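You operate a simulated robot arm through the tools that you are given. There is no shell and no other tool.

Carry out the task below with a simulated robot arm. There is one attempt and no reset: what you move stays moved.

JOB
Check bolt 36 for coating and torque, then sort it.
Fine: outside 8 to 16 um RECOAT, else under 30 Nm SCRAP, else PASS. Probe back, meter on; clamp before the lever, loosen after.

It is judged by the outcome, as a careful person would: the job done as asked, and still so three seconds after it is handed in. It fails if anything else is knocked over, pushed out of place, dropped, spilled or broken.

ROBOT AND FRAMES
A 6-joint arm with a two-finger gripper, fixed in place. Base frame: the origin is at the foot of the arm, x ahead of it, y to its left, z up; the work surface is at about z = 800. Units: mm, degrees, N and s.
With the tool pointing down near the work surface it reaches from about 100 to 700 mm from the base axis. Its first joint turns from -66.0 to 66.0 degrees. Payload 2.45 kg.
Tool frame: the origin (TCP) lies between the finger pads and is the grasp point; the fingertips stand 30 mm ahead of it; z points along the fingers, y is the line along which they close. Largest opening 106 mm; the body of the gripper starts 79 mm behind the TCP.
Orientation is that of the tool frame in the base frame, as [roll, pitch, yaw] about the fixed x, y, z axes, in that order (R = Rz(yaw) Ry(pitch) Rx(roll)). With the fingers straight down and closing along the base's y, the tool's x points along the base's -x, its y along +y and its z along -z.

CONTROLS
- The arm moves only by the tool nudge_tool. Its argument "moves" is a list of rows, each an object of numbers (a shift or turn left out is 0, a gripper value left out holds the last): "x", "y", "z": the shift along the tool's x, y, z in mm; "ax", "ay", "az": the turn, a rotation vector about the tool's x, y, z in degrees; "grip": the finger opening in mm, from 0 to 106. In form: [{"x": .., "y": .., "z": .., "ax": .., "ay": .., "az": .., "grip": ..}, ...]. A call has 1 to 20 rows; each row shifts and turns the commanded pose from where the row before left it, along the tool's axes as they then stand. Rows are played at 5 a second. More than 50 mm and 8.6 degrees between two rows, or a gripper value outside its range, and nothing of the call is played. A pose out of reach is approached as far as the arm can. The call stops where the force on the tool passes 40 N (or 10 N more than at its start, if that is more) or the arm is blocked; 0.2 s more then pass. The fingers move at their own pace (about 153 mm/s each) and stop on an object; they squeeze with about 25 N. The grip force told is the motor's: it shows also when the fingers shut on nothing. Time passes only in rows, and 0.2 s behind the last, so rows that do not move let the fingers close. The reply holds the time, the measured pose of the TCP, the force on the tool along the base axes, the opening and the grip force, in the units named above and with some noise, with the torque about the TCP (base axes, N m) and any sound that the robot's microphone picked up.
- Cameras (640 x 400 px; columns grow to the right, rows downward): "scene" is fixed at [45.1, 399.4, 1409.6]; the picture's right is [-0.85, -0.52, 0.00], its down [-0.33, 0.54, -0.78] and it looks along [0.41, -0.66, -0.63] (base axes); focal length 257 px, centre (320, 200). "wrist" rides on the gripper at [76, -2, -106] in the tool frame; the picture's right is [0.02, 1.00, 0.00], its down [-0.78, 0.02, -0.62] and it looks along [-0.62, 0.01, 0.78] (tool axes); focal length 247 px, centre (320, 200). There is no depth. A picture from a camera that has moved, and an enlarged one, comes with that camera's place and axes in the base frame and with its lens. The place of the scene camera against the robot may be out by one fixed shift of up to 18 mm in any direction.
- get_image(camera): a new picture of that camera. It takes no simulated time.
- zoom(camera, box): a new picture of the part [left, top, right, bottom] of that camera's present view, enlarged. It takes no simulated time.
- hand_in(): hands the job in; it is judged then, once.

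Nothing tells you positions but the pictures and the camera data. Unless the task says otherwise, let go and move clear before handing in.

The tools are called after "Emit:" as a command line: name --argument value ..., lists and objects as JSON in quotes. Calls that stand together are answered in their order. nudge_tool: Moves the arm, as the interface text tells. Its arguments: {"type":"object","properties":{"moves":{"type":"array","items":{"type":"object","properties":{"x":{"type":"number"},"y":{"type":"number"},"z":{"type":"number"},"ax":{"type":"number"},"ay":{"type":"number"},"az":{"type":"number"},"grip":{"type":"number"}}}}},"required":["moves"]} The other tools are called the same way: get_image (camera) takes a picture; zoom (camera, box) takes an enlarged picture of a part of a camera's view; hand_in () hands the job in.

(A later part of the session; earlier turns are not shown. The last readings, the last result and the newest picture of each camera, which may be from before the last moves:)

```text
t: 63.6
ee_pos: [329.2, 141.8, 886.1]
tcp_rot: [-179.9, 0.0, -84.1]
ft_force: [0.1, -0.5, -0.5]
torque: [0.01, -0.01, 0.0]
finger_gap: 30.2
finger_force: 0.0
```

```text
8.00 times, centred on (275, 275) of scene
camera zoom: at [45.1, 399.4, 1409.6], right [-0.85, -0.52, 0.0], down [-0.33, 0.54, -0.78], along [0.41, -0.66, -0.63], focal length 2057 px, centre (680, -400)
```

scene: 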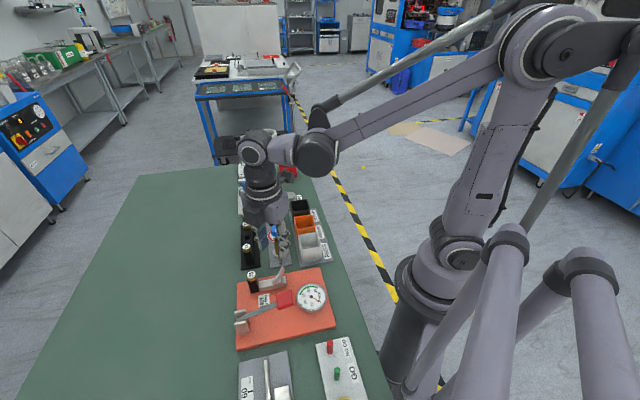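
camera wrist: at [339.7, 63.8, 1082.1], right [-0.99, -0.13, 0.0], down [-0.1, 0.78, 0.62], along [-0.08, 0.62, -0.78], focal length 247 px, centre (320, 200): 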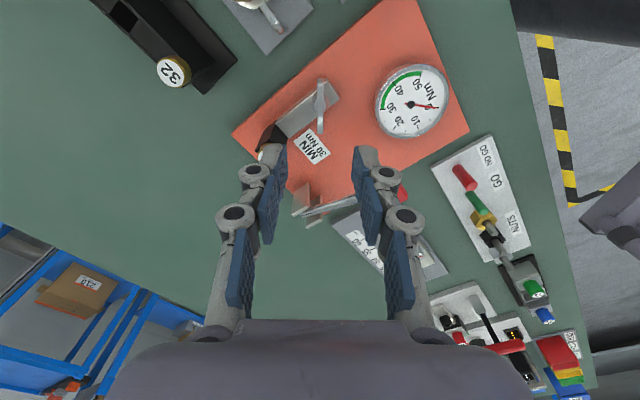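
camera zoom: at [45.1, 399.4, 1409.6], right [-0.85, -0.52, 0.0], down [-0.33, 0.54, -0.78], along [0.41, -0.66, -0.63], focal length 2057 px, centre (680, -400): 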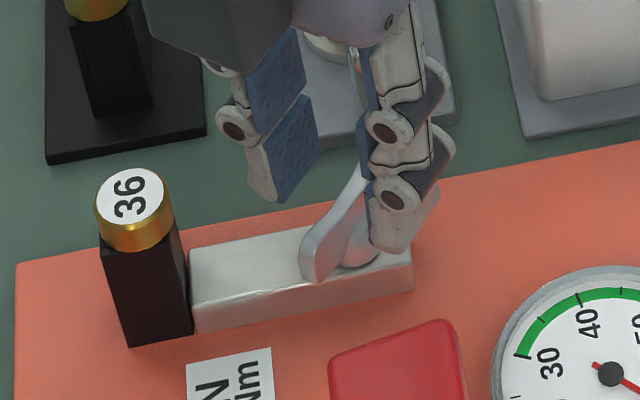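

Emit:
nudge_tool --moves '[{"x": 1.5, "z": 4}, {"z": 4}, {"grip": 16}, {}]'

Emit:
zoom --camera "wrist" --box '[260, 90, 380, 200]'

Emit:
zoom --camera "scene" --box '[255, 255, 300, 295]'

```text
t: 64.6
ee_pos: [328.8, 137.2, 879.2]
tcp_rot: [-179.9, 0.1, -84.1]
ft_force: [-0.7, 0.3, -0.5]
torque: [-0.01, 0.01, 0.0]
finger_gap: 15.7
finger_force: 0.0
```

```text
3.64 times, centred on (320, 145) of wrist
camera zoom: at [339.7, 61.4, 984.2], right [-0.99, -0.12, 0.0], down [-0.1, 0.78, 0.62], along [-0.08, 0.62, -0.78], focal length 898 px, centre (320, 400)
```

zoom: 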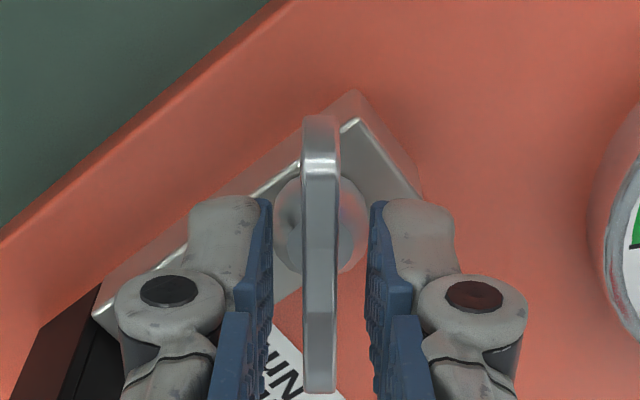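

```text
10.00 times, centred on (278, 275) of scene
camera zoom: at [45.1, 399.4, 1409.6], right [-0.85, -0.52, 0.0], down [-0.33, 0.54, -0.78], along [0.41, -0.66, -0.63], focal length 2572 px, centre (745, -550)
```

zoom: 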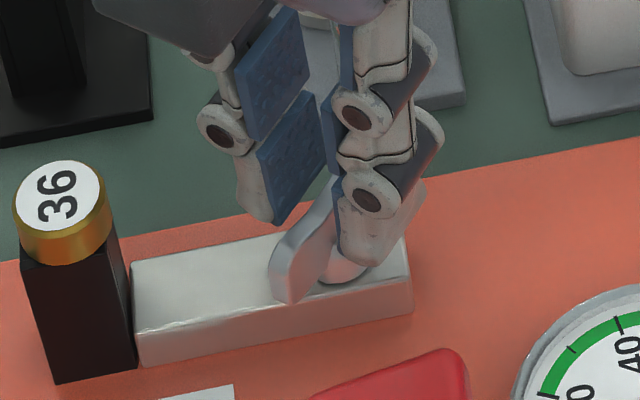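

The tips are centred around the blade. I'll go down 3 mm and close on it.

Emit:
nudge_tool --moves '[{"z": 3}, {"grip": 0}, {}, {}]'

Emit:
zoom --camera "scene" --box '[255, 255, 300, 295]'

Emit:
zoom --camera "wrist" --box '[260, 90, 380, 200]'

```text
t: 65.6
ee_pos: [330.3, 136.2, 875.5]
tcp_rot: [-179.9, 0.1, -84.1]
ft_force: [3.0, 0.6, -0.6]
torque: [-0.04, -0.06, -0.01]
finger_gap: 6.0
finger_force: 33.6
```

```text
10.00 times, centred on (278, 275) of scene
camera zoom: at [45.2, 399.4, 1409.6], right [-0.85, -0.52, 0.0], down [-0.33, 0.54, -0.78], along [0.41, -0.66, -0.63], focal length 2572 px, centre (745, -550)
```

zoom: 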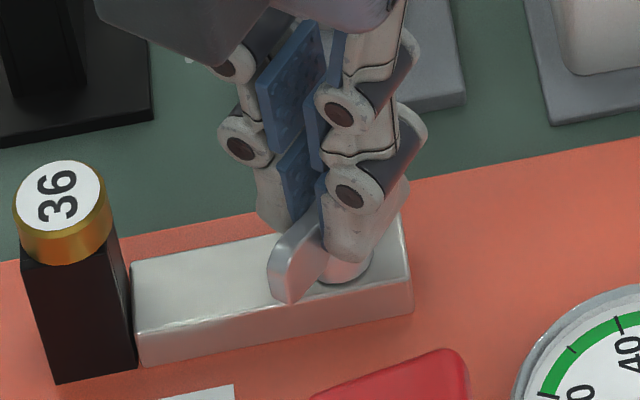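

```text
3.64 times, centred on (320, 145) of wrist
camera zoom: at [339.6, 61.1, 981.2], right [-0.99, -0.12, 0.0], down [-0.1, 0.78, 0.62], along [-0.08, 0.62, -0.78], focal length 898 px, centre (320, 400)
```

zoom: 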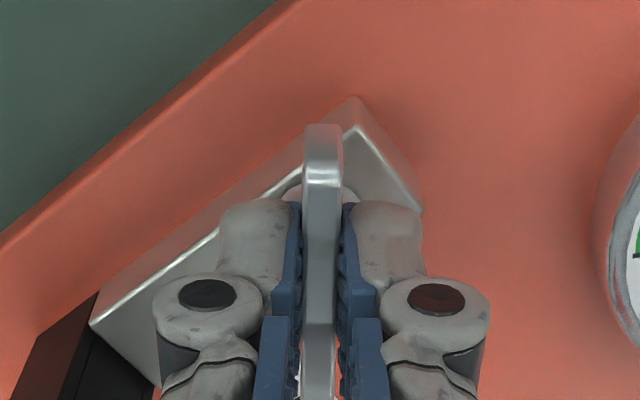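

The wing is gripped (6 mm). I'll try turning clockwise in small steps, checking the torque.

Emit:
nudge_tool --moves '[{"az": 4}, {"az": 4}, {}]'

Emit:
zoom --camera "scene" --box '[245, 255, 300, 295]'

```text
t: 66.4
ee_pos: [330.4, 137.5, 875.2]
tcp_rot: [-179.9, 0.0, -92.1]
ft_force: [6.7, 5.4, 2.3]
torque: [-0.48, -0.14, -0.02]
finger_gap: 6.1
finger_force: 34.2
```

```text
10.00 times, centred on (272, 275) of scene
camera zoom: at [45.2, 399.6, 1409.5], right [-0.85, -0.52, 0.0], down [-0.33, 0.54, -0.78], along [0.41, -0.66, -0.63], focal length 2572 px, centre (795, -550)
```

zoom: 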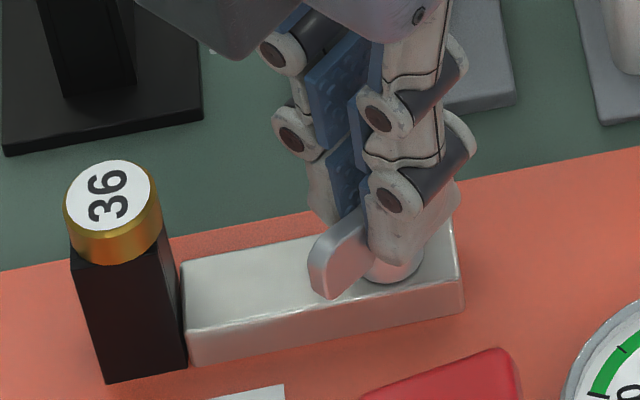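

It turns freely with low torque, with a small sideways load from centring. I'll relieve that and continue clockwise.

Emit:
nudge_tool --moves '[{"x": -0.6, "y": -0.7}, {"az": 6}, {"az": 6}, {}]'

Emit:
zoom --camera "scene" --box '[245, 255, 300, 295]'

```text
t: 67.4
ee_pos: [329.7, 137.5, 875.7]
tcp_rot: [179.9, -0.1, -104.1]
ft_force: [-8.9, -2.1, -15.8]
torque: [0.27, 0.15, 0.02]
finger_gap: 5.9
finger_force: 34.0
```

```text
10.00 times, centred on (272, 275) of scene
camera zoom: at [45.0, 399.4, 1409.6], right [-0.85, -0.52, 0.0], down [-0.33, 0.54, -0.78], along [0.41, -0.66, -0.63], focal length 2572 px, centre (795, -550)
```

zoom: 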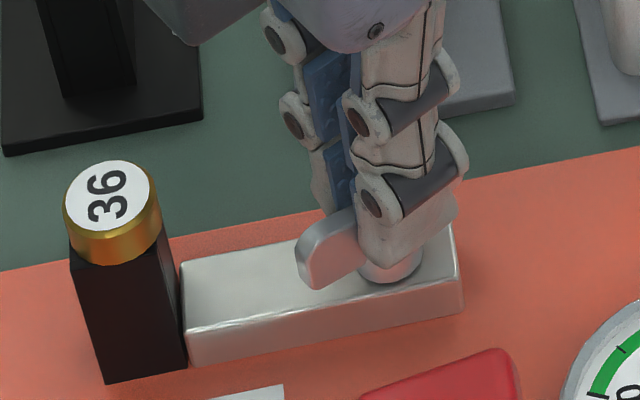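

The tool is being pulled down slightly, as though the clamp screw is running in. I'll follow it down a touch, re-centre and keep turning.

Emit:
nudge_tool --moves '[{"z": 0.8, "y": 0.4}, {}, {"az": 6}, {"az": 6}, {}]'

Emit:
zoom --camera "scene" --box '[245, 255, 300, 295]'

```text
t: 68.6
ee_pos: [329.7, 138.2, 875.2]
tcp_rot: [180.0, 0.0, -116.2]
ft_force: [-11.0, -6.7, 18.6]
torque: [-0.22, 0.3, 0.0]
finger_gap: 6.3
finger_force: 33.8
```

```text
10.00 times, centred on (272, 275) of scene
camera zoom: at [44.6, 399.2, 1409.7], right [-0.85, -0.52, 0.0], down [-0.33, 0.54, -0.78], along [0.41, -0.66, -0.63], focal length 2572 px, centre (795, -550)
```

zoom: 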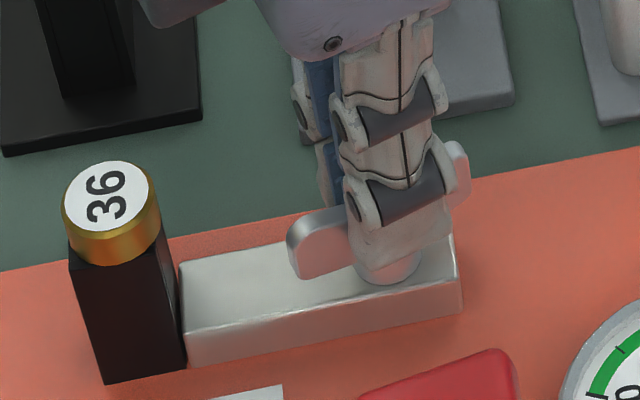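

Emit:
nudge_tool --moves '[{"z": -0.5, "x": 0.7, "y": 0.5}, {}, {"az": 6}, {"az": 6}, {}]'

Emit:
zoom --camera "scene" --box '[245, 255, 300, 295]'

```text
t: 69.8
ee_pos: [329.3, 137.4, 875.0]
tcp_rot: [-180.0, 0.0, -128.1]
ft_force: [-7.3, -4.2, -14.5]
torque: [-0.25, 0.3, 0.0]
finger_gap: 6.1
finger_force: 33.7
```

```text
10.00 times, centred on (272, 275) of scene
camera zoom: at [45.1, 399.4, 1409.6], right [-0.85, -0.52, 0.0], down [-0.33, 0.54, -0.78], along [0.41, -0.66, -0.63], focal length 2572 px, centre (795, -550)
```

zoom: 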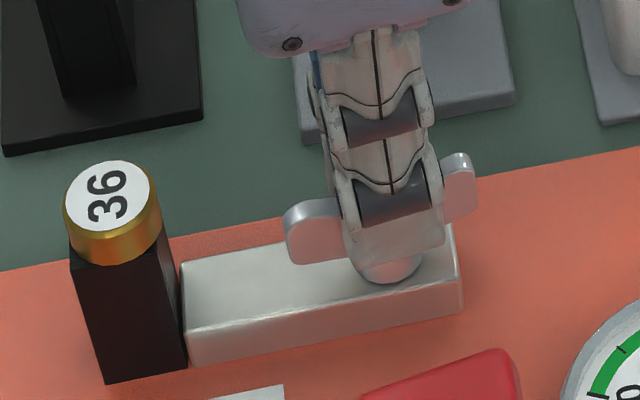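

Emit:
nudge_tool --moves '[{"z": 0.3, "x": 0.5, "y": 0.3}, {}, {"az": 6}, {"az": 6}, {}]'

Emit:
zoom --camera "scene" --box '[245, 255, 300, 295]'

```text
t: 71.0
ee_pos: [330.0, 137.8, 875.1]
tcp_rot: [180.0, 0.1, -140.1]
ft_force: [-2.1, 4.4, 5.9]
torque: [-0.42, 0.68, 0.0]
finger_gap: 5.8
finger_force: 33.7
```

```text
10.00 times, centred on (272, 275) of scene
camera zoom: at [45.0, 399.5, 1409.6], right [-0.85, -0.52, 0.0], down [-0.33, 0.54, -0.78], along [0.41, -0.66, -0.63], focal length 2572 px, centre (795, -550)
```

zoom: 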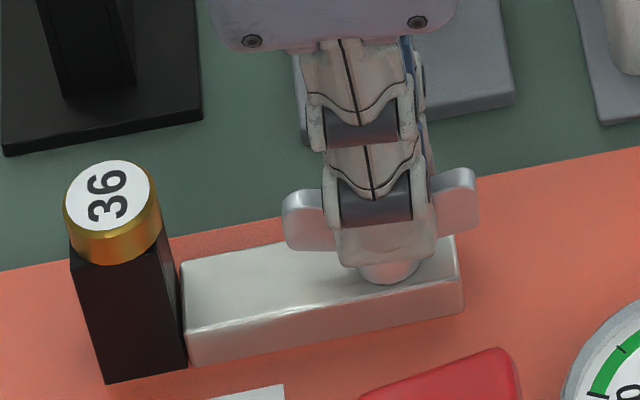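

Still turning freely past the bar's line. I'll continue toward a 90° turn.

Emit:
nudge_tool --moves '[{"az": 6}, {"az": 6}, {}]'

Emit:
nudge_tool --moves '[{"az": 6}, {"az": 6}, {}]'

Emit:
zoom --camera "scene" --box '[245, 255, 300, 295]'

```text
t: 71.8
ee_pos: [329.3, 139.0, 873.4]
tcp_rot: [179.8, 0.0, -152.0]
ft_force: [-2.9, 9.8, 14.5]
torque: [0.32, -0.17, 0.01]
finger_gap: 5.7
finger_force: 34.0
```

```text
t: 72.6
ee_pos: [327.7, 138.9, 874.1]
tcp_rot: [179.9, 0.1, -164.2]
ft_force: [-1.7, 14.4, 0.0]
torque: [0.43, -0.27, 0.01]
finger_gap: 6.1
finger_force: 34.5
```

```text
10.00 times, centred on (272, 275) of scene
camera zoom: at [45.0, 399.8, 1409.5], right [-0.85, -0.52, 0.0], down [-0.33, 0.54, -0.78], along [0.41, -0.66, -0.63], focal length 2572 px, centre (795, -550)
```

zoom: 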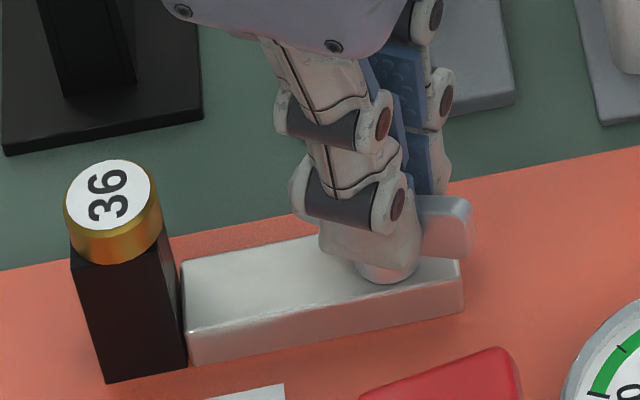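

Emit:
nudge_tool --moves '[{"y": 0.8, "x": -0.2}, {}, {"az": 5}, {"az": 5}, {}]'

Emit:
nudge_tool --moves '[{"az": 4}, {"az": 4}, {}]'

Emit:
zoom --camera "scene" --box '[245, 255, 300, 295]'

Emit:
zoom --camera "wrist" --box '[220, 80, 420, 220]'

```text
t: 73.8
ee_pos: [328.9, 139.3, 873.4]
tcp_rot: [180.0, 0.1, -174.0]
ft_force: [1.3, 13.6, 10.6]
torque: [0.32, -0.04, 0.02]
finger_gap: 5.9
finger_force: 33.4
```

```text
t: 74.6
ee_pos: [328.5, 139.5, 875.6]
tcp_rot: [179.9, -0.1, 177.9]
ft_force: [-4.0, 16.3, 4.5]
torque: [0.33, -0.61, 0.03]
finger_gap: 5.9
finger_force: 34.1
```

```text
10.00 times, centred on (272, 275) of scene
camera zoom: at [44.9, 399.8, 1409.5], right [-0.85, -0.52, 0.0], down [-0.33, 0.54, -0.78], along [0.41, -0.66, -0.63], focal length 2572 px, centre (795, -550)
```

zoom: 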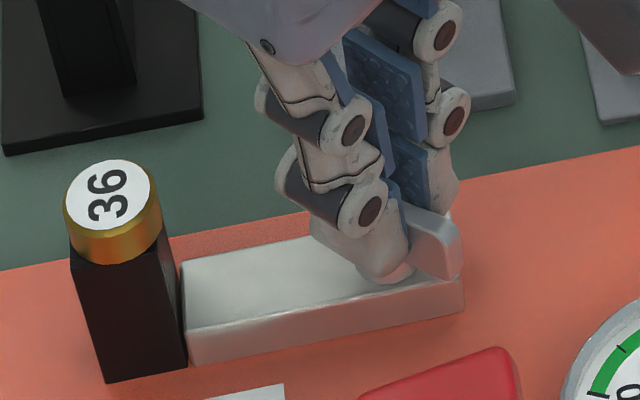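

```text
2.86 times, centred on (320, 150) of wrist
camera zoom: at [252.3, 139.3, 980.4], right [0.02, 1.0, 0.0], down [0.78, -0.01, 0.62], along [0.62, -0.01, -0.78], focal length 706 px, centre (320, 343)
```

zoom: 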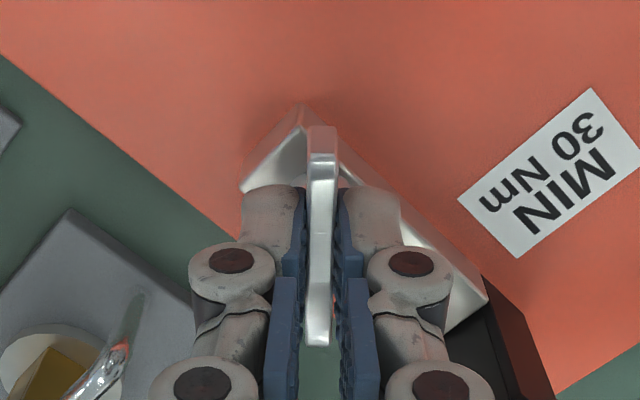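

The wing has turned about 98° and there's still no stop. I'll re-centre and carry on carefully to feel for one.

Emit:
nudge_tool --moves '[{"y": 0.9}, {}]'

Emit:
nudge_tool --moves '[{"az": 4}, {"az": 4}, {}]'

Emit:
nudge_tool --moves '[{"az": 4}, {"az": 4}, {}]'

Emit:
zoom --camera "wrist" --box '[220, 80, 420, 220]'

```text
t: 75.2
ee_pos: [328.2, 140.3, 874.1]
tcp_rot: [179.9, -0.1, 177.9]
ft_force: [-9.3, 9.1, 8.4]
torque: [0.19, -0.03, -0.01]
finger_gap: 6.1
finger_force: 33.9
```

```text
t: 76.0
ee_pos: [328.4, 139.3, 874.9]
tcp_rot: [-179.9, 0.0, 169.9]
ft_force: [-9.6, 4.2, 3.0]
torque: [0.26, 1.1, 0.01]
finger_gap: 6.3
finger_force: 34.0
```

```text
t: 76.8
ee_pos: [328.7, 140.0, 874.4]
tcp_rot: [179.9, 0.0, 161.9]
ft_force: [-12.6, 7.5, -6.7]
torque: [0.19, 0.34, -0.02]
finger_gap: 6.3
finger_force: 33.8
```

```text
2.86 times, centred on (320, 150) of wrist
camera zoom: at [255.5, 160.9, 980.5], right [0.29, 0.96, 0.0], down [0.75, -0.23, 0.62], along [0.6, -0.18, -0.78], focal length 706 px, centre (320, 343)
```

zoom: 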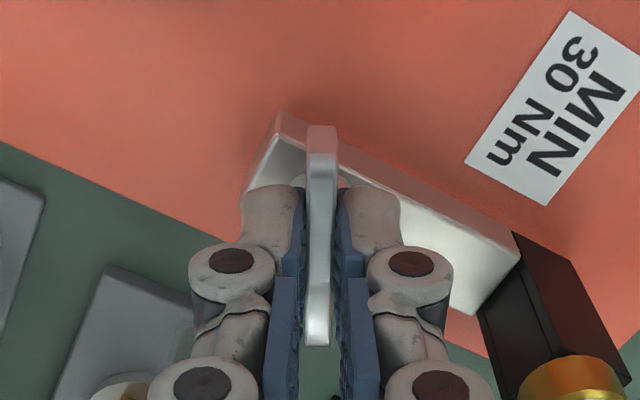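

Emit:
nudge_tool --moves '[{"x": 0.5, "y": 0.5}, {"az": 5}, {"az": 5}, {}]'

Emit:
nudge_tool --moves '[{"az": 5}, {"az": 5}, {}]'

Emit:
nudge_tool --moves '[{"az": 5}, {"az": 5}, {}]'

Emit:
zoom --camera "wrist" --box '[220, 80, 420, 220]'

```text
t: 77.8
ee_pos: [328.9, 140.5, 873.5]
tcp_rot: [180.0, 0.1, 151.8]
ft_force: [-7.0, 1.9, -8.2]
torque: [0.27, 0.6, 0.0]
finger_gap: 6.1
finger_force: 34.3
```

```text
t: 78.6
ee_pos: [328.8, 139.1, 875.3]
tcp_rot: [179.9, 0.1, 141.8]
ft_force: [-3.3, 3.0, -8.4]
torque: [-0.14, -0.18, 0.01]
finger_gap: 6.0
finger_force: 34.2
```

```text
t: 79.4
ee_pos: [329.0, 140.3, 874.5]
tcp_rot: [179.9, 0.1, 131.9]
ft_force: [-2.3, 7.6, -16.8]
torque: [-0.24, -0.28, -0.01]
finger_gap: 5.8
finger_force: 34.2
```

```text
2.86 times, centred on (320, 150) of wrist
camera zoom: at [276.8, 195.1, 980.6], right [0.73, 0.68, 0.0], down [0.53, -0.57, 0.62], along [0.43, -0.45, -0.78], focal length 706 px, centre (320, 343)
```

zoom: 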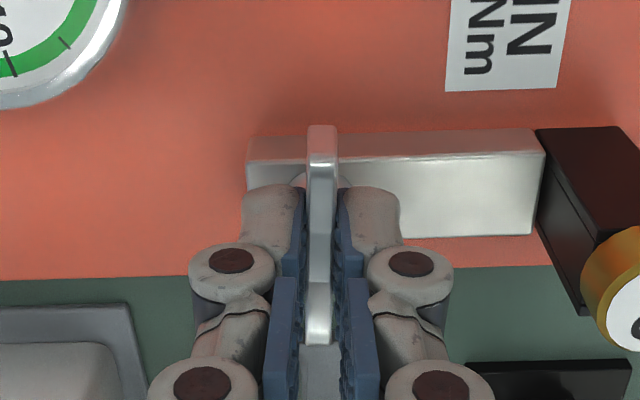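

Emit:
nudge_tool --moves '[{"z": 0.3, "y": 0.4}, {"az": 5}, {"az": 5}, {}]'

Emit:
nudge_tool --moves '[{"az": 5}, {"az": 5}, {}]'

Emit:
nudge_tool --moves '[{"az": 5}, {"az": 5}, {}]'

Emit:
zoom --camera "wrist" --box '[220, 80, 420, 220]'

Emit:
zoom --camera "scene" --box '[225, 250, 335, 350]'

```text
t: 80.4
ee_pos: [329.5, 140.1, 874.7]
tcp_rot: [179.9, 0.1, 121.8]
ft_force: [0.8, 3.5, 8.8]
torque: [0.31, 0.17, 0.03]
finger_gap: 6.1
finger_force: 33.8
```

```text
t: 81.2
ee_pos: [330.6, 141.3, 875.0]
tcp_rot: [179.9, 0.0, 111.9]
ft_force: [2.7, 4.0, 5.6]
torque: [-0.18, -0.18, 0.75]
finger_gap: 6.4
finger_force: 34.0
```

```text
t: 82.0
ee_pos: [329.2, 140.1, 874.6]
tcp_rot: [179.9, 0.1, 101.9]
ft_force: [5.4, 3.8, 12.7]
torque: [0.13, -0.1, 0.91]
finger_gap: 10.4
finger_force: 37.9
```

```text
2.86 times, centred on (320, 150) of wrist
camera zoom: at [312.1, 214.0, 980.2], right [0.97, 0.23, 0.0], down [0.18, -0.76, 0.62], along [0.14, -0.61, -0.78], focal length 706 px, centre (320, 343)
```

zoom: 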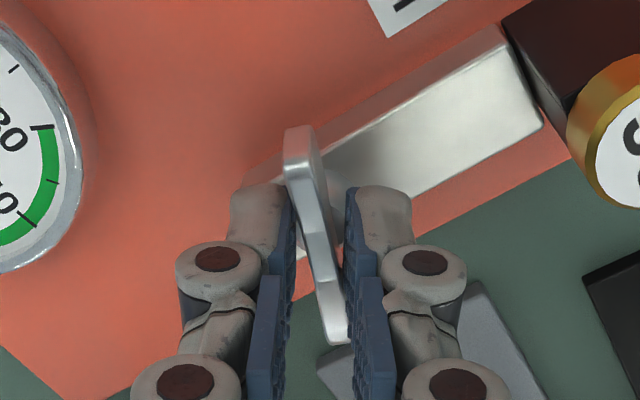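

```text
4.00 times, centred on (280, 300) of scene
camera zoom: at [45.1, 399.5, 1409.6], right [-0.85, -0.52, 0.0], down [-0.33, 0.54, -0.78], along [0.41, -0.66, -0.63], focal length 1029 px, centre (480, -200)
```

zoom: 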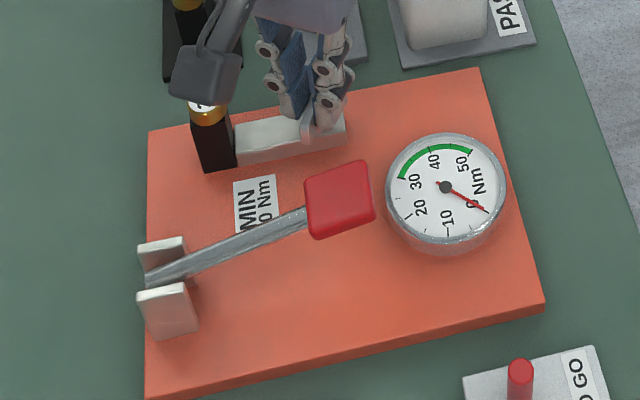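

The wing reached a hard stop at about 162° (0.9 Nm, blade twisting in the grip), so the clamp is tight. I'll turn the tool back to match the blade, release and rise.

Emit:
nudge_tool --moves '[{"az": -5}, {"az": -4}, {"grip": 34}, {}, {}, {"z": -15}, {"z": -25}, {"z": -30}, {"z": -30}]'

Emit:
zoom --camera "scene" --box '[225, 250, 335, 350]'

Emit:
get_image --camera "wrist"

```text
t: 84.0
ee_pos: [328.4, 140.6, 973.8]
tcp_rot: [180.0, -0.1, 110.9]
ft_force: [0.8, -0.5, 0.1]
torque: [0.0, 0.03, 0.01]
finger_gap: 34.1
finger_force: 0.0
```

```text
4.00 times, centred on (280, 300) of scene
camera zoom: at [45.1, 399.4, 1409.6], right [-0.85, -0.52, 0.0], down [-0.33, 0.54, -0.78], along [0.41, -0.66, -0.63], focal length 1029 px, centre (480, -200)
```

zoom: 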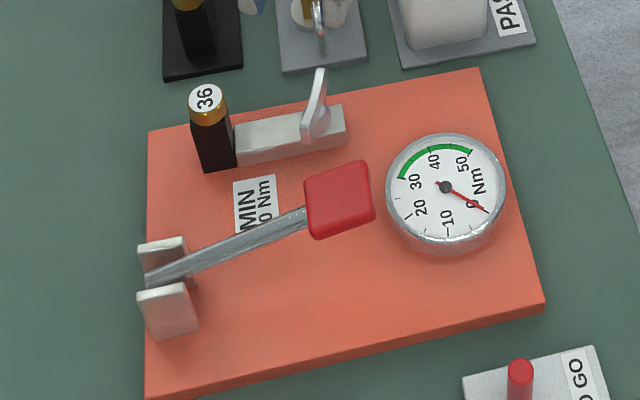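

```text
taken
camera wrist: at [300.3, 210.3, 1079.9], right [0.93, 0.38, 0.0], down [0.29, -0.73, 0.62], along [0.24, -0.58, -0.78], focal length 247 px, centre (320, 200)
```

wrist: 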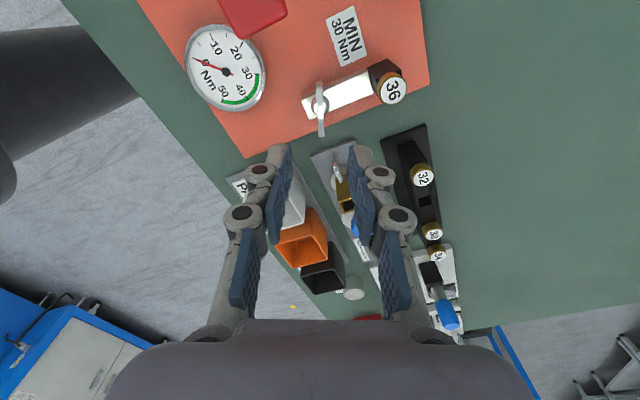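

The clamp is tight. Next is the lever: its red handle's top centre is near (259, 198, ~898), and I'll press it down with closed fingers. I'll move above it first.

Emit:
nudge_tool --moves '[{"x": 26, "y": -15, "grip": 0}, {"x": 26, "y": -15}, {"x": 26.4, "y": -14.3}, {}]'

Emit:
get_image --camera "wrist"

Emit:
zoom --camera "scene" --box '[225, 230, 335, 350]'

```text
t: 85.0
ee_pos: [259.5, 194.9, 974.5]
tcp_rot: [180.0, 0.0, 110.9]
ft_force: [-0.3, 0.1, 0.1]
torque: [-0.02, -0.02, -0.02]
finger_gap: 0.0
finger_force: 24.9
```

```text
taken
camera wrist: at [230.5, 265.8, 1080.5], right [0.93, 0.38, 0.0], down [0.29, -0.73, 0.62], along [0.23, -0.58, -0.78], focal length 247 px, centre (320, 200)
```

wrist: 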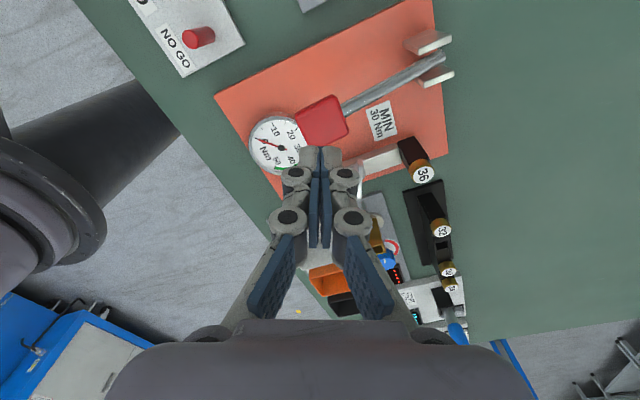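

```text
3.33 times, centred on (280, 290) of scene
camera zoom: at [45.1, 399.4, 1409.6], right [-0.85, -0.52, 0.0], down [-0.33, 0.54, -0.78], along [0.41, -0.66, -0.63], focal length 857 px, centre (453, -100)
```

zoom: 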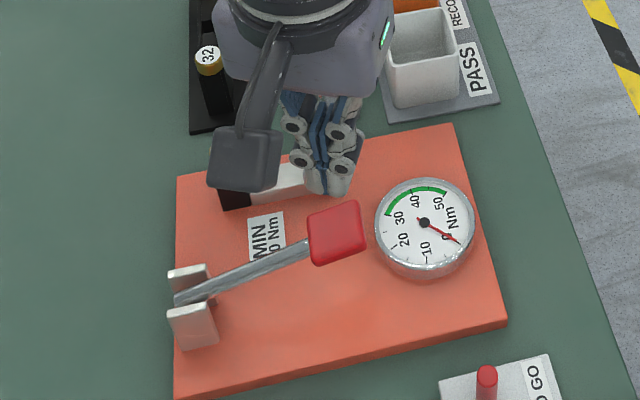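

The handle is about 9 mm behind the tips. I'll shift over its centre and lower to just above it.

Emit:
nudge_tool --moves '[{"x": 9, "y": 1}, {"z": 15}, {"z": 15}, {}]'

Emit:
zoom --camera "scene" --box '[245, 260, 335, 340]'

Emit:
zoom --camera "wrist" --box '[220, 60, 420, 220]'

```text
t: 86.0
ee_pos: [258.8, 205.3, 945.3]
tcp_rot: [180.0, 0.0, 110.9]
ft_force: [0.1, 0.7, -0.2]
torque: [0.0, 0.0, -0.01]
finger_gap: 0.1
finger_force: 25.5
```

```text
5.00 times, centred on (290, 300) of scene
camera zoom: at [45.1, 399.4, 1409.6], right [-0.85, -0.52, 0.0], down [-0.33, 0.54, -0.78], along [0.41, -0.66, -0.63], focal length 1286 px, centre (470, -300)
```

zoom: 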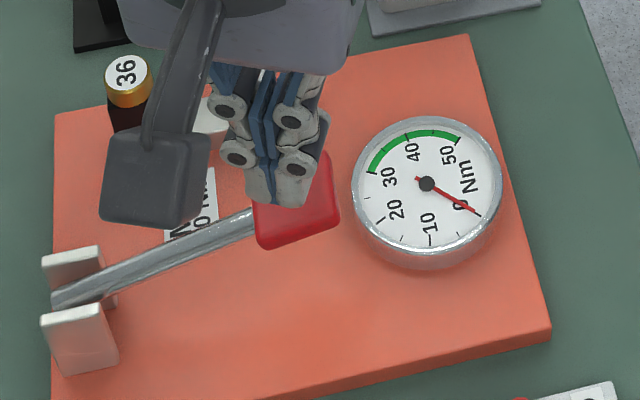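

```text
2.50 times, centred on (320, 140) of wrist
camera zoom: at [228.9, 275.3, 1050.5], right [0.93, 0.38, 0.0], down [0.29, -0.73, 0.62], along [0.24, -0.58, -0.78], focal length 617 px, centre (320, 350)
```

zoom: 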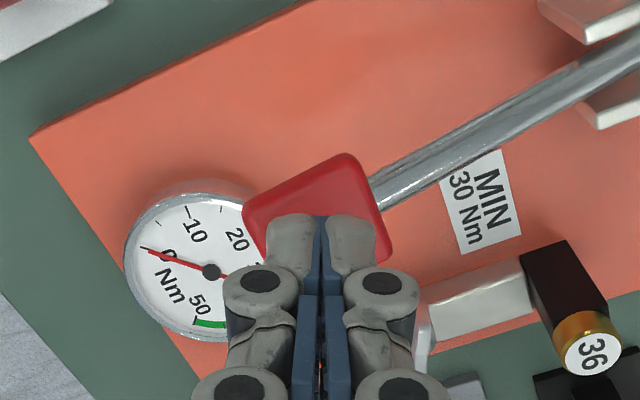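

The fingers are over the handle and the dial is clearly visible. I'll press down in steps and watch the force and the dial.

Emit:
nudge_tool --moves '[{"x": 3, "z": 5}, {"z": 5}, {"z": 4}, {}]'

Emit:
nudge_tool --moves '[{"z": 4}, {"z": 4}, {}]'

Emit:
zoom --camera "scene" --box '[245, 260, 335, 340]'

```text
t: 87.0
ee_pos: [257.3, 208.6, 931.5]
tcp_rot: [180.0, 0.0, 110.8]
ft_force: [0.0, 0.2, 0.3]
torque: [0.01, 0.02, -0.01]
finger_gap: 0.0
finger_force: 24.9
```

```text
t: 87.8
ee_pos: [256.2, 209.9, 923.2]
tcp_rot: [-180.0, 0.0, 110.9]
ft_force: [-1.1, 0.5, 2.5]
torque: [-0.04, 0.05, -0.01]
finger_gap: 0.2
finger_force: 25.2
```

```text
5.00 times, centred on (290, 300) of scene
camera zoom: at [45.0, 399.4, 1409.6], right [-0.85, -0.52, 0.0], down [-0.33, 0.54, -0.78], along [0.41, -0.66, -0.63], focal length 1286 px, centre (470, -300)
```

zoom: 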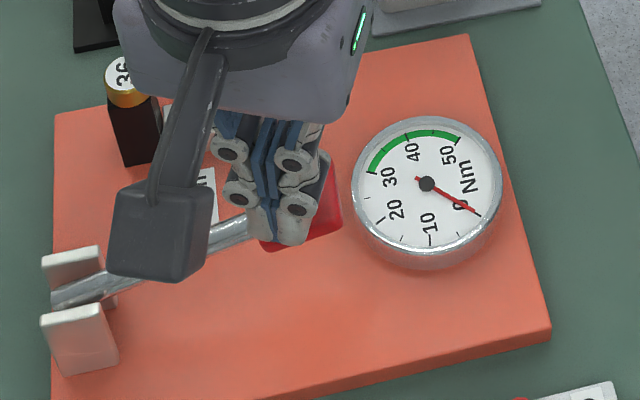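

Light contact, but the tips are near the handle's front edge. I'll lift slightly, shift 5 mm toward its middle and press.

Emit:
nudge_tool --moves '[{"z": -4}, {"x": -5, "y": -3}, {"z": 4}, {"z": 2}, {}]'

Emit:
zoom --camera "scene" --box '[245, 260, 335, 340]'

Emit:
zoom --camera "wrist" --box '[220, 60, 420, 220]'

```text
t: 89.0
ee_pos: [254.1, 203.4, 919.2]
tcp_rot: [179.9, 0.0, 110.9]
ft_force: [-0.4, -0.3, 1.4]
torque: [-0.04, -0.02, -0.01]
finger_gap: 0.0
finger_force: 24.7
```

```text
5.00 times, centred on (290, 300) of scene
camera zoom: at [45.1, 399.4, 1409.6], right [-0.85, -0.52, 0.0], down [-0.33, 0.54, -0.78], along [0.41, -0.66, -0.63], focal length 1286 px, centre (470, -300)
```

zoom: 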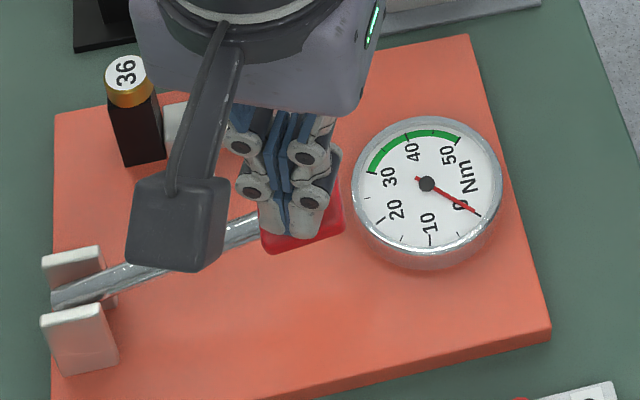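

```text
2.50 times, centred on (320, 140) of wrist
camera zoom: at [226.3, 273.5, 1026.2], right [0.93, 0.38, 0.0], down [0.29, -0.73, 0.62], along [0.24, -0.58, -0.78], focal length 617 px, centre (320, 350)
```

zoom: 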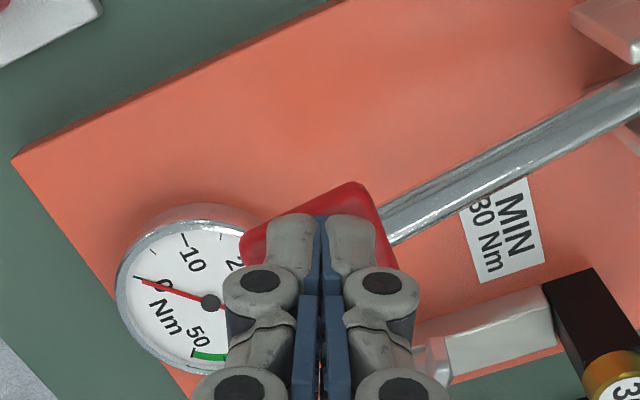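

The tips sit well on the handle. I'll press it down further and read the dial.

Emit:
nudge_tool --moves '[{"z": 4}, {"z": 4}, {"z": 4}, {}]'

Emit:
zoom --camera "scene" --box '[245, 260, 335, 340]'

```text
t: 90.0
ee_pos: [255.5, 202.5, 908.0]
tcp_rot: [179.9, 0.0, 110.9]
ft_force: [-0.9, -0.1, 2.0]
torque: [-0.01, 0.02, -0.01]
finger_gap: 0.1
finger_force: 25.0
```

```text
5.00 times, centred on (290, 300) of scene
camera zoom: at [45.0, 399.4, 1409.6], right [-0.85, -0.52, 0.0], down [-0.33, 0.54, -0.78], along [0.41, -0.66, -0.63], focal length 1286 px, centre (470, -300)
```

zoom: 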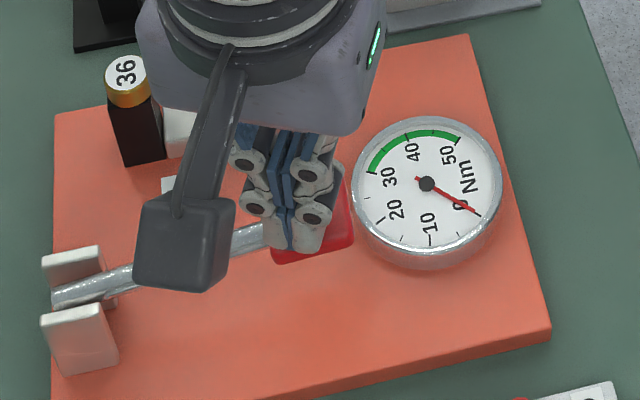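

Emit:
nudge_tool --moves '[{"z": 4, "x": -1, "y": -2}, {"z": 4, "y": -1}, {"z": 4}, {}]'

Emit:
zoom --camera "scene" --box '[245, 260, 335, 340]'

```text
t: 91.0
ee_pos: [254.0, 201.0, 895.8]
tcp_rot: [180.0, 0.0, 110.9]
ft_force: [-1.4, -0.4, 2.8]
torque: [0.03, 0.02, 0.04]
finger_gap: 0.0
finger_force: 28.1
```

```text
5.00 times, centred on (290, 300) of scene
camera zoom: at [45.0, 399.4, 1409.6], right [-0.85, -0.52, 0.0], down [-0.33, 0.54, -0.78], along [0.41, -0.66, -0.63], focal length 1286 px, centre (470, -300)
```

zoom: 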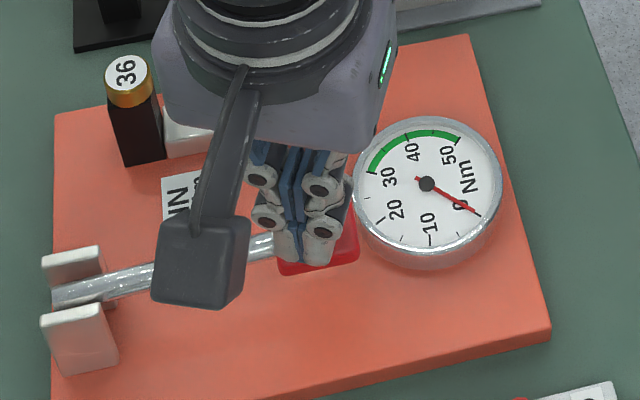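

Emit:
nudge_tool --moves '[{"z": 3}, {"z": 3}, {"z": 3}, {}]'

Emit:
zoom --camera "scene" --box '[245, 260, 335, 340]'

Emit:
zoom --camera "wrist" --box '[200, 40, 440, 220]'

```text
t: 92.0
ee_pos: [253.3, 201.6, 887.6]
tcp_rot: [179.9, 0.1, 110.8]
ft_force: [-0.5, -3.0, 3.1]
torque: [-0.02, -0.02, -0.04]
finger_gap: 0.0
finger_force: 28.6
```

```text
5.00 times, centred on (290, 300) of scene
camera zoom: at [45.0, 399.3, 1409.6], right [-0.85, -0.52, 0.0], down [-0.33, 0.54, -0.78], along [0.41, -0.66, -0.63], focal length 1286 px, centre (470, -300)
```

zoom: 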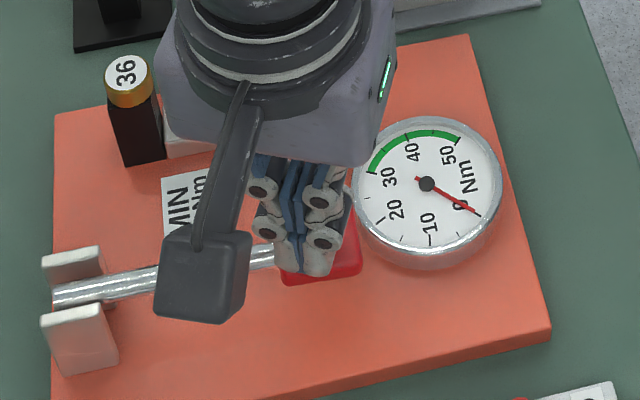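

```text
2.22 times, centred on (320, 130) of wrist
camera zoom: at [224.2, 271.3, 993.2], right [0.93, 0.38, 0.0], down [0.29, -0.73, 0.62], along [0.24, -0.58, -0.78], focal length 549 px, centre (320, 356)
```

zoom: 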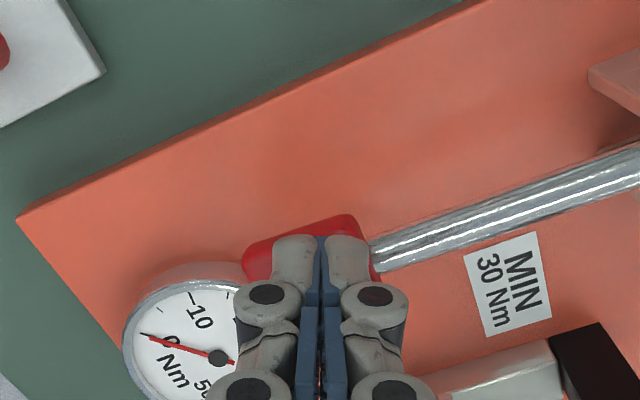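

Emit:
nudge_tool --moves '[{"z": 3, "x": -1}, {"z": 3}, {"z": 2}, {}]'

Emit:
zoom --camera "scene" --box '[245, 260, 335, 340]'

```text
t: 93.0
ee_pos: [253.3, 199.6, 878.5]
tcp_rot: [179.9, 0.1, 110.9]
ft_force: [-0.5, 1.0, 2.4]
torque: [0.07, 0.01, 0.04]
finger_gap: 0.2
finger_force: 28.4
```

```text
5.00 times, centred on (290, 300) of scene
camera zoom: at [45.0, 399.4, 1409.6], right [-0.85, -0.52, 0.0], down [-0.33, 0.54, -0.78], along [0.41, -0.66, -0.63], focal length 1286 px, centre (470, -300)
```

zoom: 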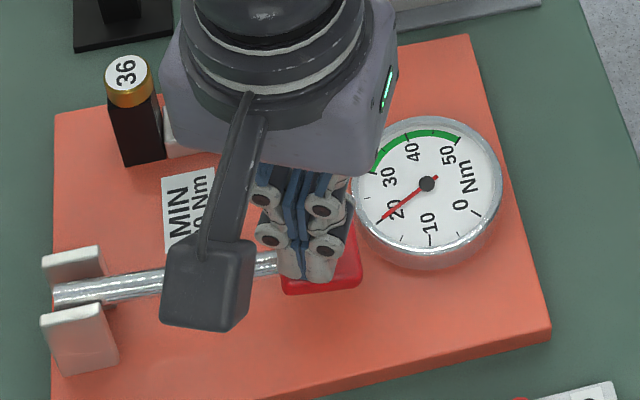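

The needle has jumped to about 20 Nm. I'll hold, zoom in on it, and then press on to the end stop to see whether it's final.

Emit:
nudge_tool --moves '[{}, {}, {}]'

Emit:
zoom --camera "scene" --box '[293, 280, 330, 316]'

Emit:
nudge_tool --moves '[{"z": 2}, {"z": 2}, {}]'

Emit:
zoom --camera "scene" --box '[245, 260, 335, 340]'

Emit:
zoom --camera "scene" --box '[293, 280, 330, 316]'

```text
t: 93.8
ee_pos: [253.3, 200.6, 878.8]
tcp_rot: [-179.9, 0.1, 111.0]
ft_force: [-0.2, -0.7, 4.0]
torque: [0.02, 0.0, 0.02]
finger_gap: 0.0
finger_force: 28.4
```

```text
11.11 times, centred on (312, 298) of scene
camera zoom: at [45.1, 399.4, 1409.6], right [-0.85, -0.52, 0.0], down [-0.33, 0.54, -0.78], along [0.41, -0.66, -0.63], focal length 2858 px, centre (414, -889)
```

zoom: 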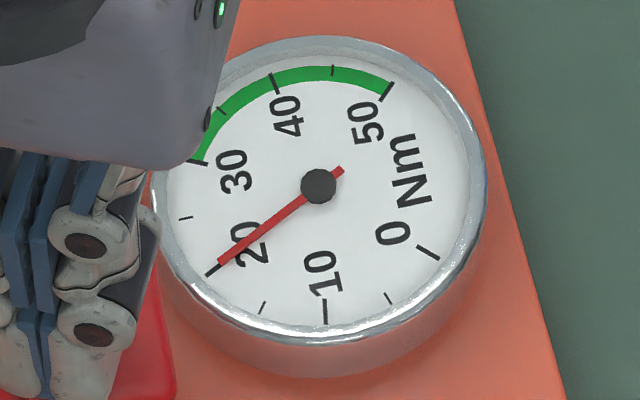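

```text
t: 94.6
ee_pos: [252.4, 200.8, 874.8]
tcp_rot: [180.0, 0.1, 110.9]
ft_force: [0.0, -2.6, 35.4]
torque: [0.36, -0.1, 0.01]
finger_gap: 0.0
finger_force: 28.0
```

```text
5.00 times, centred on (290, 300) of scene
camera zoom: at [44.8, 399.1, 1409.7], right [-0.85, -0.52, 0.0], down [-0.33, 0.54, -0.78], along [0.41, -0.66, -0.63], focal length 1286 px, centre (470, -300)
```

zoom: 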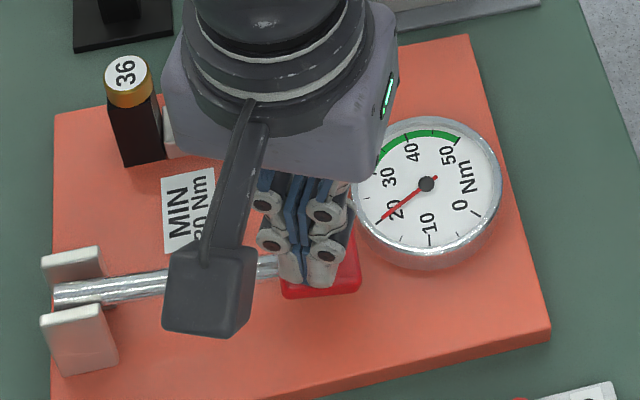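

```text
11.11 times, centred on (312, 298) of scene
camera zoom: at [44.8, 399.1, 1409.7], right [-0.85, -0.52, 0.0], down [-0.33, 0.54, -0.78], along [0.41, -0.66, -0.63], focal length 2858 px, centre (414, -889)
```

zoom: 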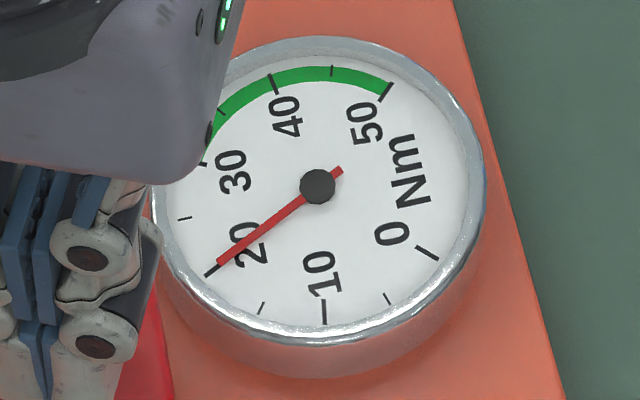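

At the end stop (35 N) the needle holds at about 20 Nm, which is below 30. I'll ease off the lever and see whether it returns.

Emit:
nudge_tool --moves '[{"z": -6}, {"z": -10}, {"z": -15}, {"z": -20}, {"z": -25}, {"z": -25}, {}]'

Emit:
zoom --camera "scene" --box '[225, 250, 335, 350]'

Emit:
get_image --camera "wrist"

```text
t: 96.2
ee_pos: [253.7, 199.7, 975.3]
tcp_rot: [-179.9, 0.1, 110.8]
ft_force: [0.1, -0.4, -0.7]
torque: [-0.03, 0.02, -0.01]
finger_gap: 0.0
finger_force: 28.7
```

```text
4.00 times, centred on (280, 300) of scene
camera zoom: at [45.1, 399.4, 1409.6], right [-0.85, -0.52, 0.0], down [-0.33, 0.54, -0.78], along [0.41, -0.66, -0.63], focal length 1029 px, centre (480, -200)
```

zoom: 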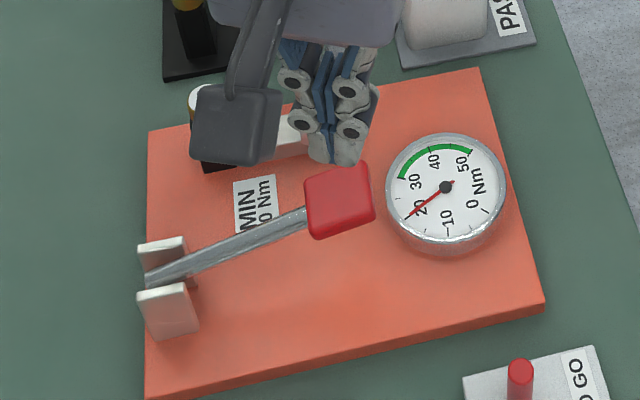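

```text
taken
camera wrist: at [224.0, 269.5, 1082.2], right [0.93, 0.38, 0.0], down [0.29, -0.73, 0.62], along [0.24, -0.58, -0.78], focal length 247 px, centre (320, 200)
```

wrist: 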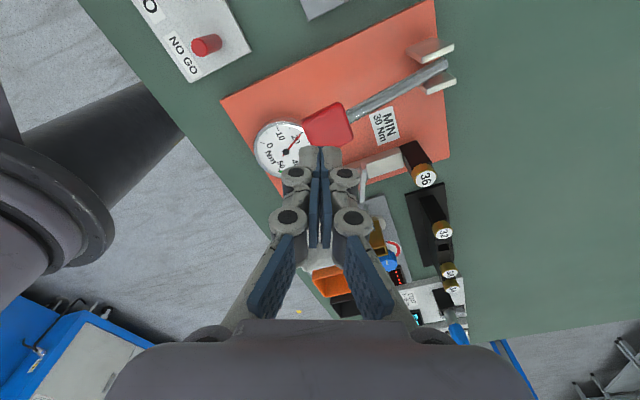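

The lever has sprung back up and the needle holds 20 Nm. Next I'll loosen the clamp, returning over the wing by the reverse offset.

Emit:
nudge_tool --moves '[{"x": -28, "y": 16.3, "grip": 34}, {"x": -28, "y": 16.5}, {"x": -27.4, "y": 16.5}, {}, {"z": 30}, {"z": 30}, {"z": 20}, {}]'

Emit:
zoom --camera "wrist" --box '[240, 80, 400, 220]'

Emit:
zoom --camera "scene" --box '[245, 250, 305, 300]'

```text
t: 98.0
ee_pos: [329.7, 141.1, 897.9]
tcp_rot: [-180.0, 0.1, 110.8]
ft_force: [0.6, -0.7, -0.5]
torque: [0.01, -0.02, -0.07]
finger_gap: 34.1
finger_force: 0.1
```

```text
2.86 times, centred on (320, 150) of wrist
camera zoom: at [300.3, 210.2, 1003.5], right [0.93, 0.38, 0.0], down [0.29, -0.73, 0.62], along [0.24, -0.58, -0.78], focal length 706 px, centre (320, 343)
```

zoom: 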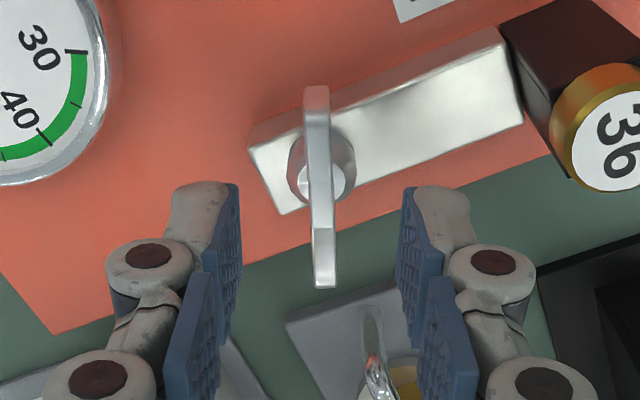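

```text
8.00 times, centred on (275, 275) of scene
camera zoom: at [45.1, 399.4, 1409.6], right [-0.85, -0.52, 0.0], down [-0.33, 0.54, -0.78], along [0.41, -0.66, -0.63], focal length 2057 px, centre (680, -400)
```

zoom: 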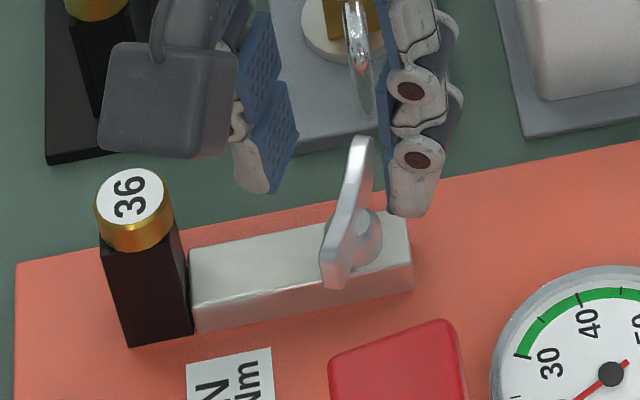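

Emit:
nudge_tool --moves '[{"az": -2.5, "grip": 20}, {"z": 12}, {"z": 10}, {}, {"grip": 0}, {}, {}]'

Emit:
zoom --camera "wrist" --box '[240, 80, 400, 220]'

```text
t: 99.6
ee_pos: [329.1, 140.9, 875.5]
tcp_rot: [-180.0, 0.1, 113.5]
ft_force: [-1.5, -0.5, -6.2]
torque: [-0.18, -0.03, 0.77]
finger_gap: 5.9
finger_force: 34.4
```

```text
2.86 times, centred on (320, 150) of wrist
camera zoom: at [297.4, 209.5, 981.3], right [0.91, 0.42, 0.0], down [0.33, -0.71, 0.62], along [0.26, -0.56, -0.78], focal length 706 px, centre (320, 343)
```

zoom: 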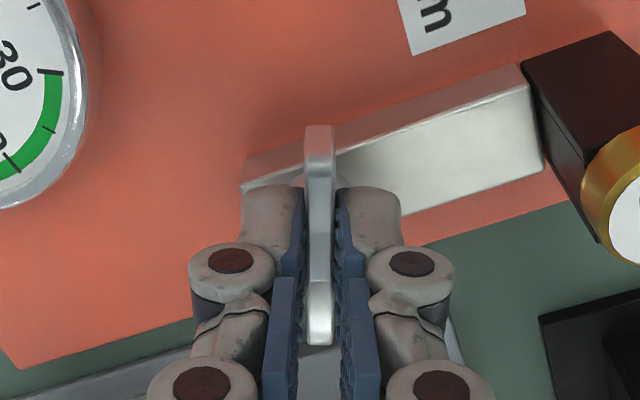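

Gripped. I'll turn counter-clockwise to loosen.

Emit:
nudge_tool --moves '[{"az": -6}, {"az": -6}, {"az": -6}, {}]'

Emit:
nudge_tool --moves '[{"az": -6}, {"az": -6}, {"az": -6}, {}]'

Emit:
nudge_tool --moves '[{"az": -6}, {"az": -6}, {"az": -6}, {}]'

```text
t: 100.6
ee_pos: [329.1, 141.2, 875.5]
tcp_rot: [179.8, 0.0, 131.5]
ft_force: [-0.7, 3.2, 13.8]
torque: [0.21, 0.12, 0.0]
finger_gap: 5.9
finger_force: 34.1
```

```text
t: 101.6
ee_pos: [326.9, 139.9, 874.1]
tcp_rot: [-180.0, -0.1, 149.5]
ft_force: [-5.0, 5.0, 29.2]
torque: [0.23, 0.26, -0.01]
finger_gap: 5.9
finger_force: 34.2
```

```text
t: 102.6
ee_pos: [328.2, 139.2, 874.2]
tcp_rot: [-179.9, 0.0, 167.6]
ft_force: [-5.3, -1.5, 28.9]
torque: [-0.07, -0.05, -0.01]
finger_gap: 5.5
finger_force: 33.4
```

Emit:
nudge_tool --moves '[{"z": -0.8}, {"az": -6}, {"az": -6}, {"az": -6}, {}]'

Emit:
nudge_tool --moves '[{"az": -6}, {"az": -6}, {"az": -6}, {}]'

Emit:
nudge_tool --moves '[{"az": -6}, {"az": -6}, {}]'

```text
t: 103.8
ee_pos: [329.0, 140.5, 874.6]
tcp_rot: [-179.9, 0.0, -174.4]
ft_force: [-9.0, -13.6, -6.6]
torque: [-0.21, -0.55, -0.02]
finger_gap: 6.1
finger_force: 34.3
```

```text
t: 104.8
ee_pos: [328.9, 139.8, 874.5]
tcp_rot: [-179.8, -0.1, -156.6]
ft_force: [-9.1, -20.8, -2.6]
torque: [-0.36, -0.09, -0.04]
finger_gap: 6.1
finger_force: 34.3
```

```text
t: 105.6
ee_pos: [329.2, 139.3, 874.1]
tcp_rot: [-179.7, -0.1, -144.5]
ft_force: [-1.5, -19.4, 6.4]
torque: [-0.95, 0.74, -0.03]
finger_gap: 5.7
finger_force: 33.9
```

Emit:
nudge_tool --moves '[{"x": 0.6, "y": -0.9}, {}, {"az": -6}, {"az": -6}, {}]'

Emit:
nudge_tool --moves '[{"az": -6}, {"az": -6}, {}]'

Emit:
nudge_tool --moves '[{"az": -6}, {"az": -6}, {}]'

```text
t: 106.8
ee_pos: [329.4, 138.8, 874.6]
tcp_rot: [-179.8, 0.0, -132.5]
ft_force: [-3.0, -17.5, -5.3]
torque: [0.04, -0.32, 0.01]
finger_gap: 5.8
finger_force: 33.7
```

```text
t: 107.6
ee_pos: [329.8, 137.5, 874.6]
tcp_rot: [-179.8, -0.1, -120.5]
ft_force: [-1.6, -18.8, -9.4]
torque: [-0.02, -0.2, 0.02]
finger_gap: 6.0
finger_force: 33.9
```

```text
t: 108.4
ee_pos: [330.4, 137.7, 874.8]
tcp_rot: [-179.8, -0.1, -108.4]
ft_force: [0.0, -14.6, -3.1]
torque: [-0.59, 0.08, -0.02]
finger_gap: 6.0
finger_force: 34.3
```

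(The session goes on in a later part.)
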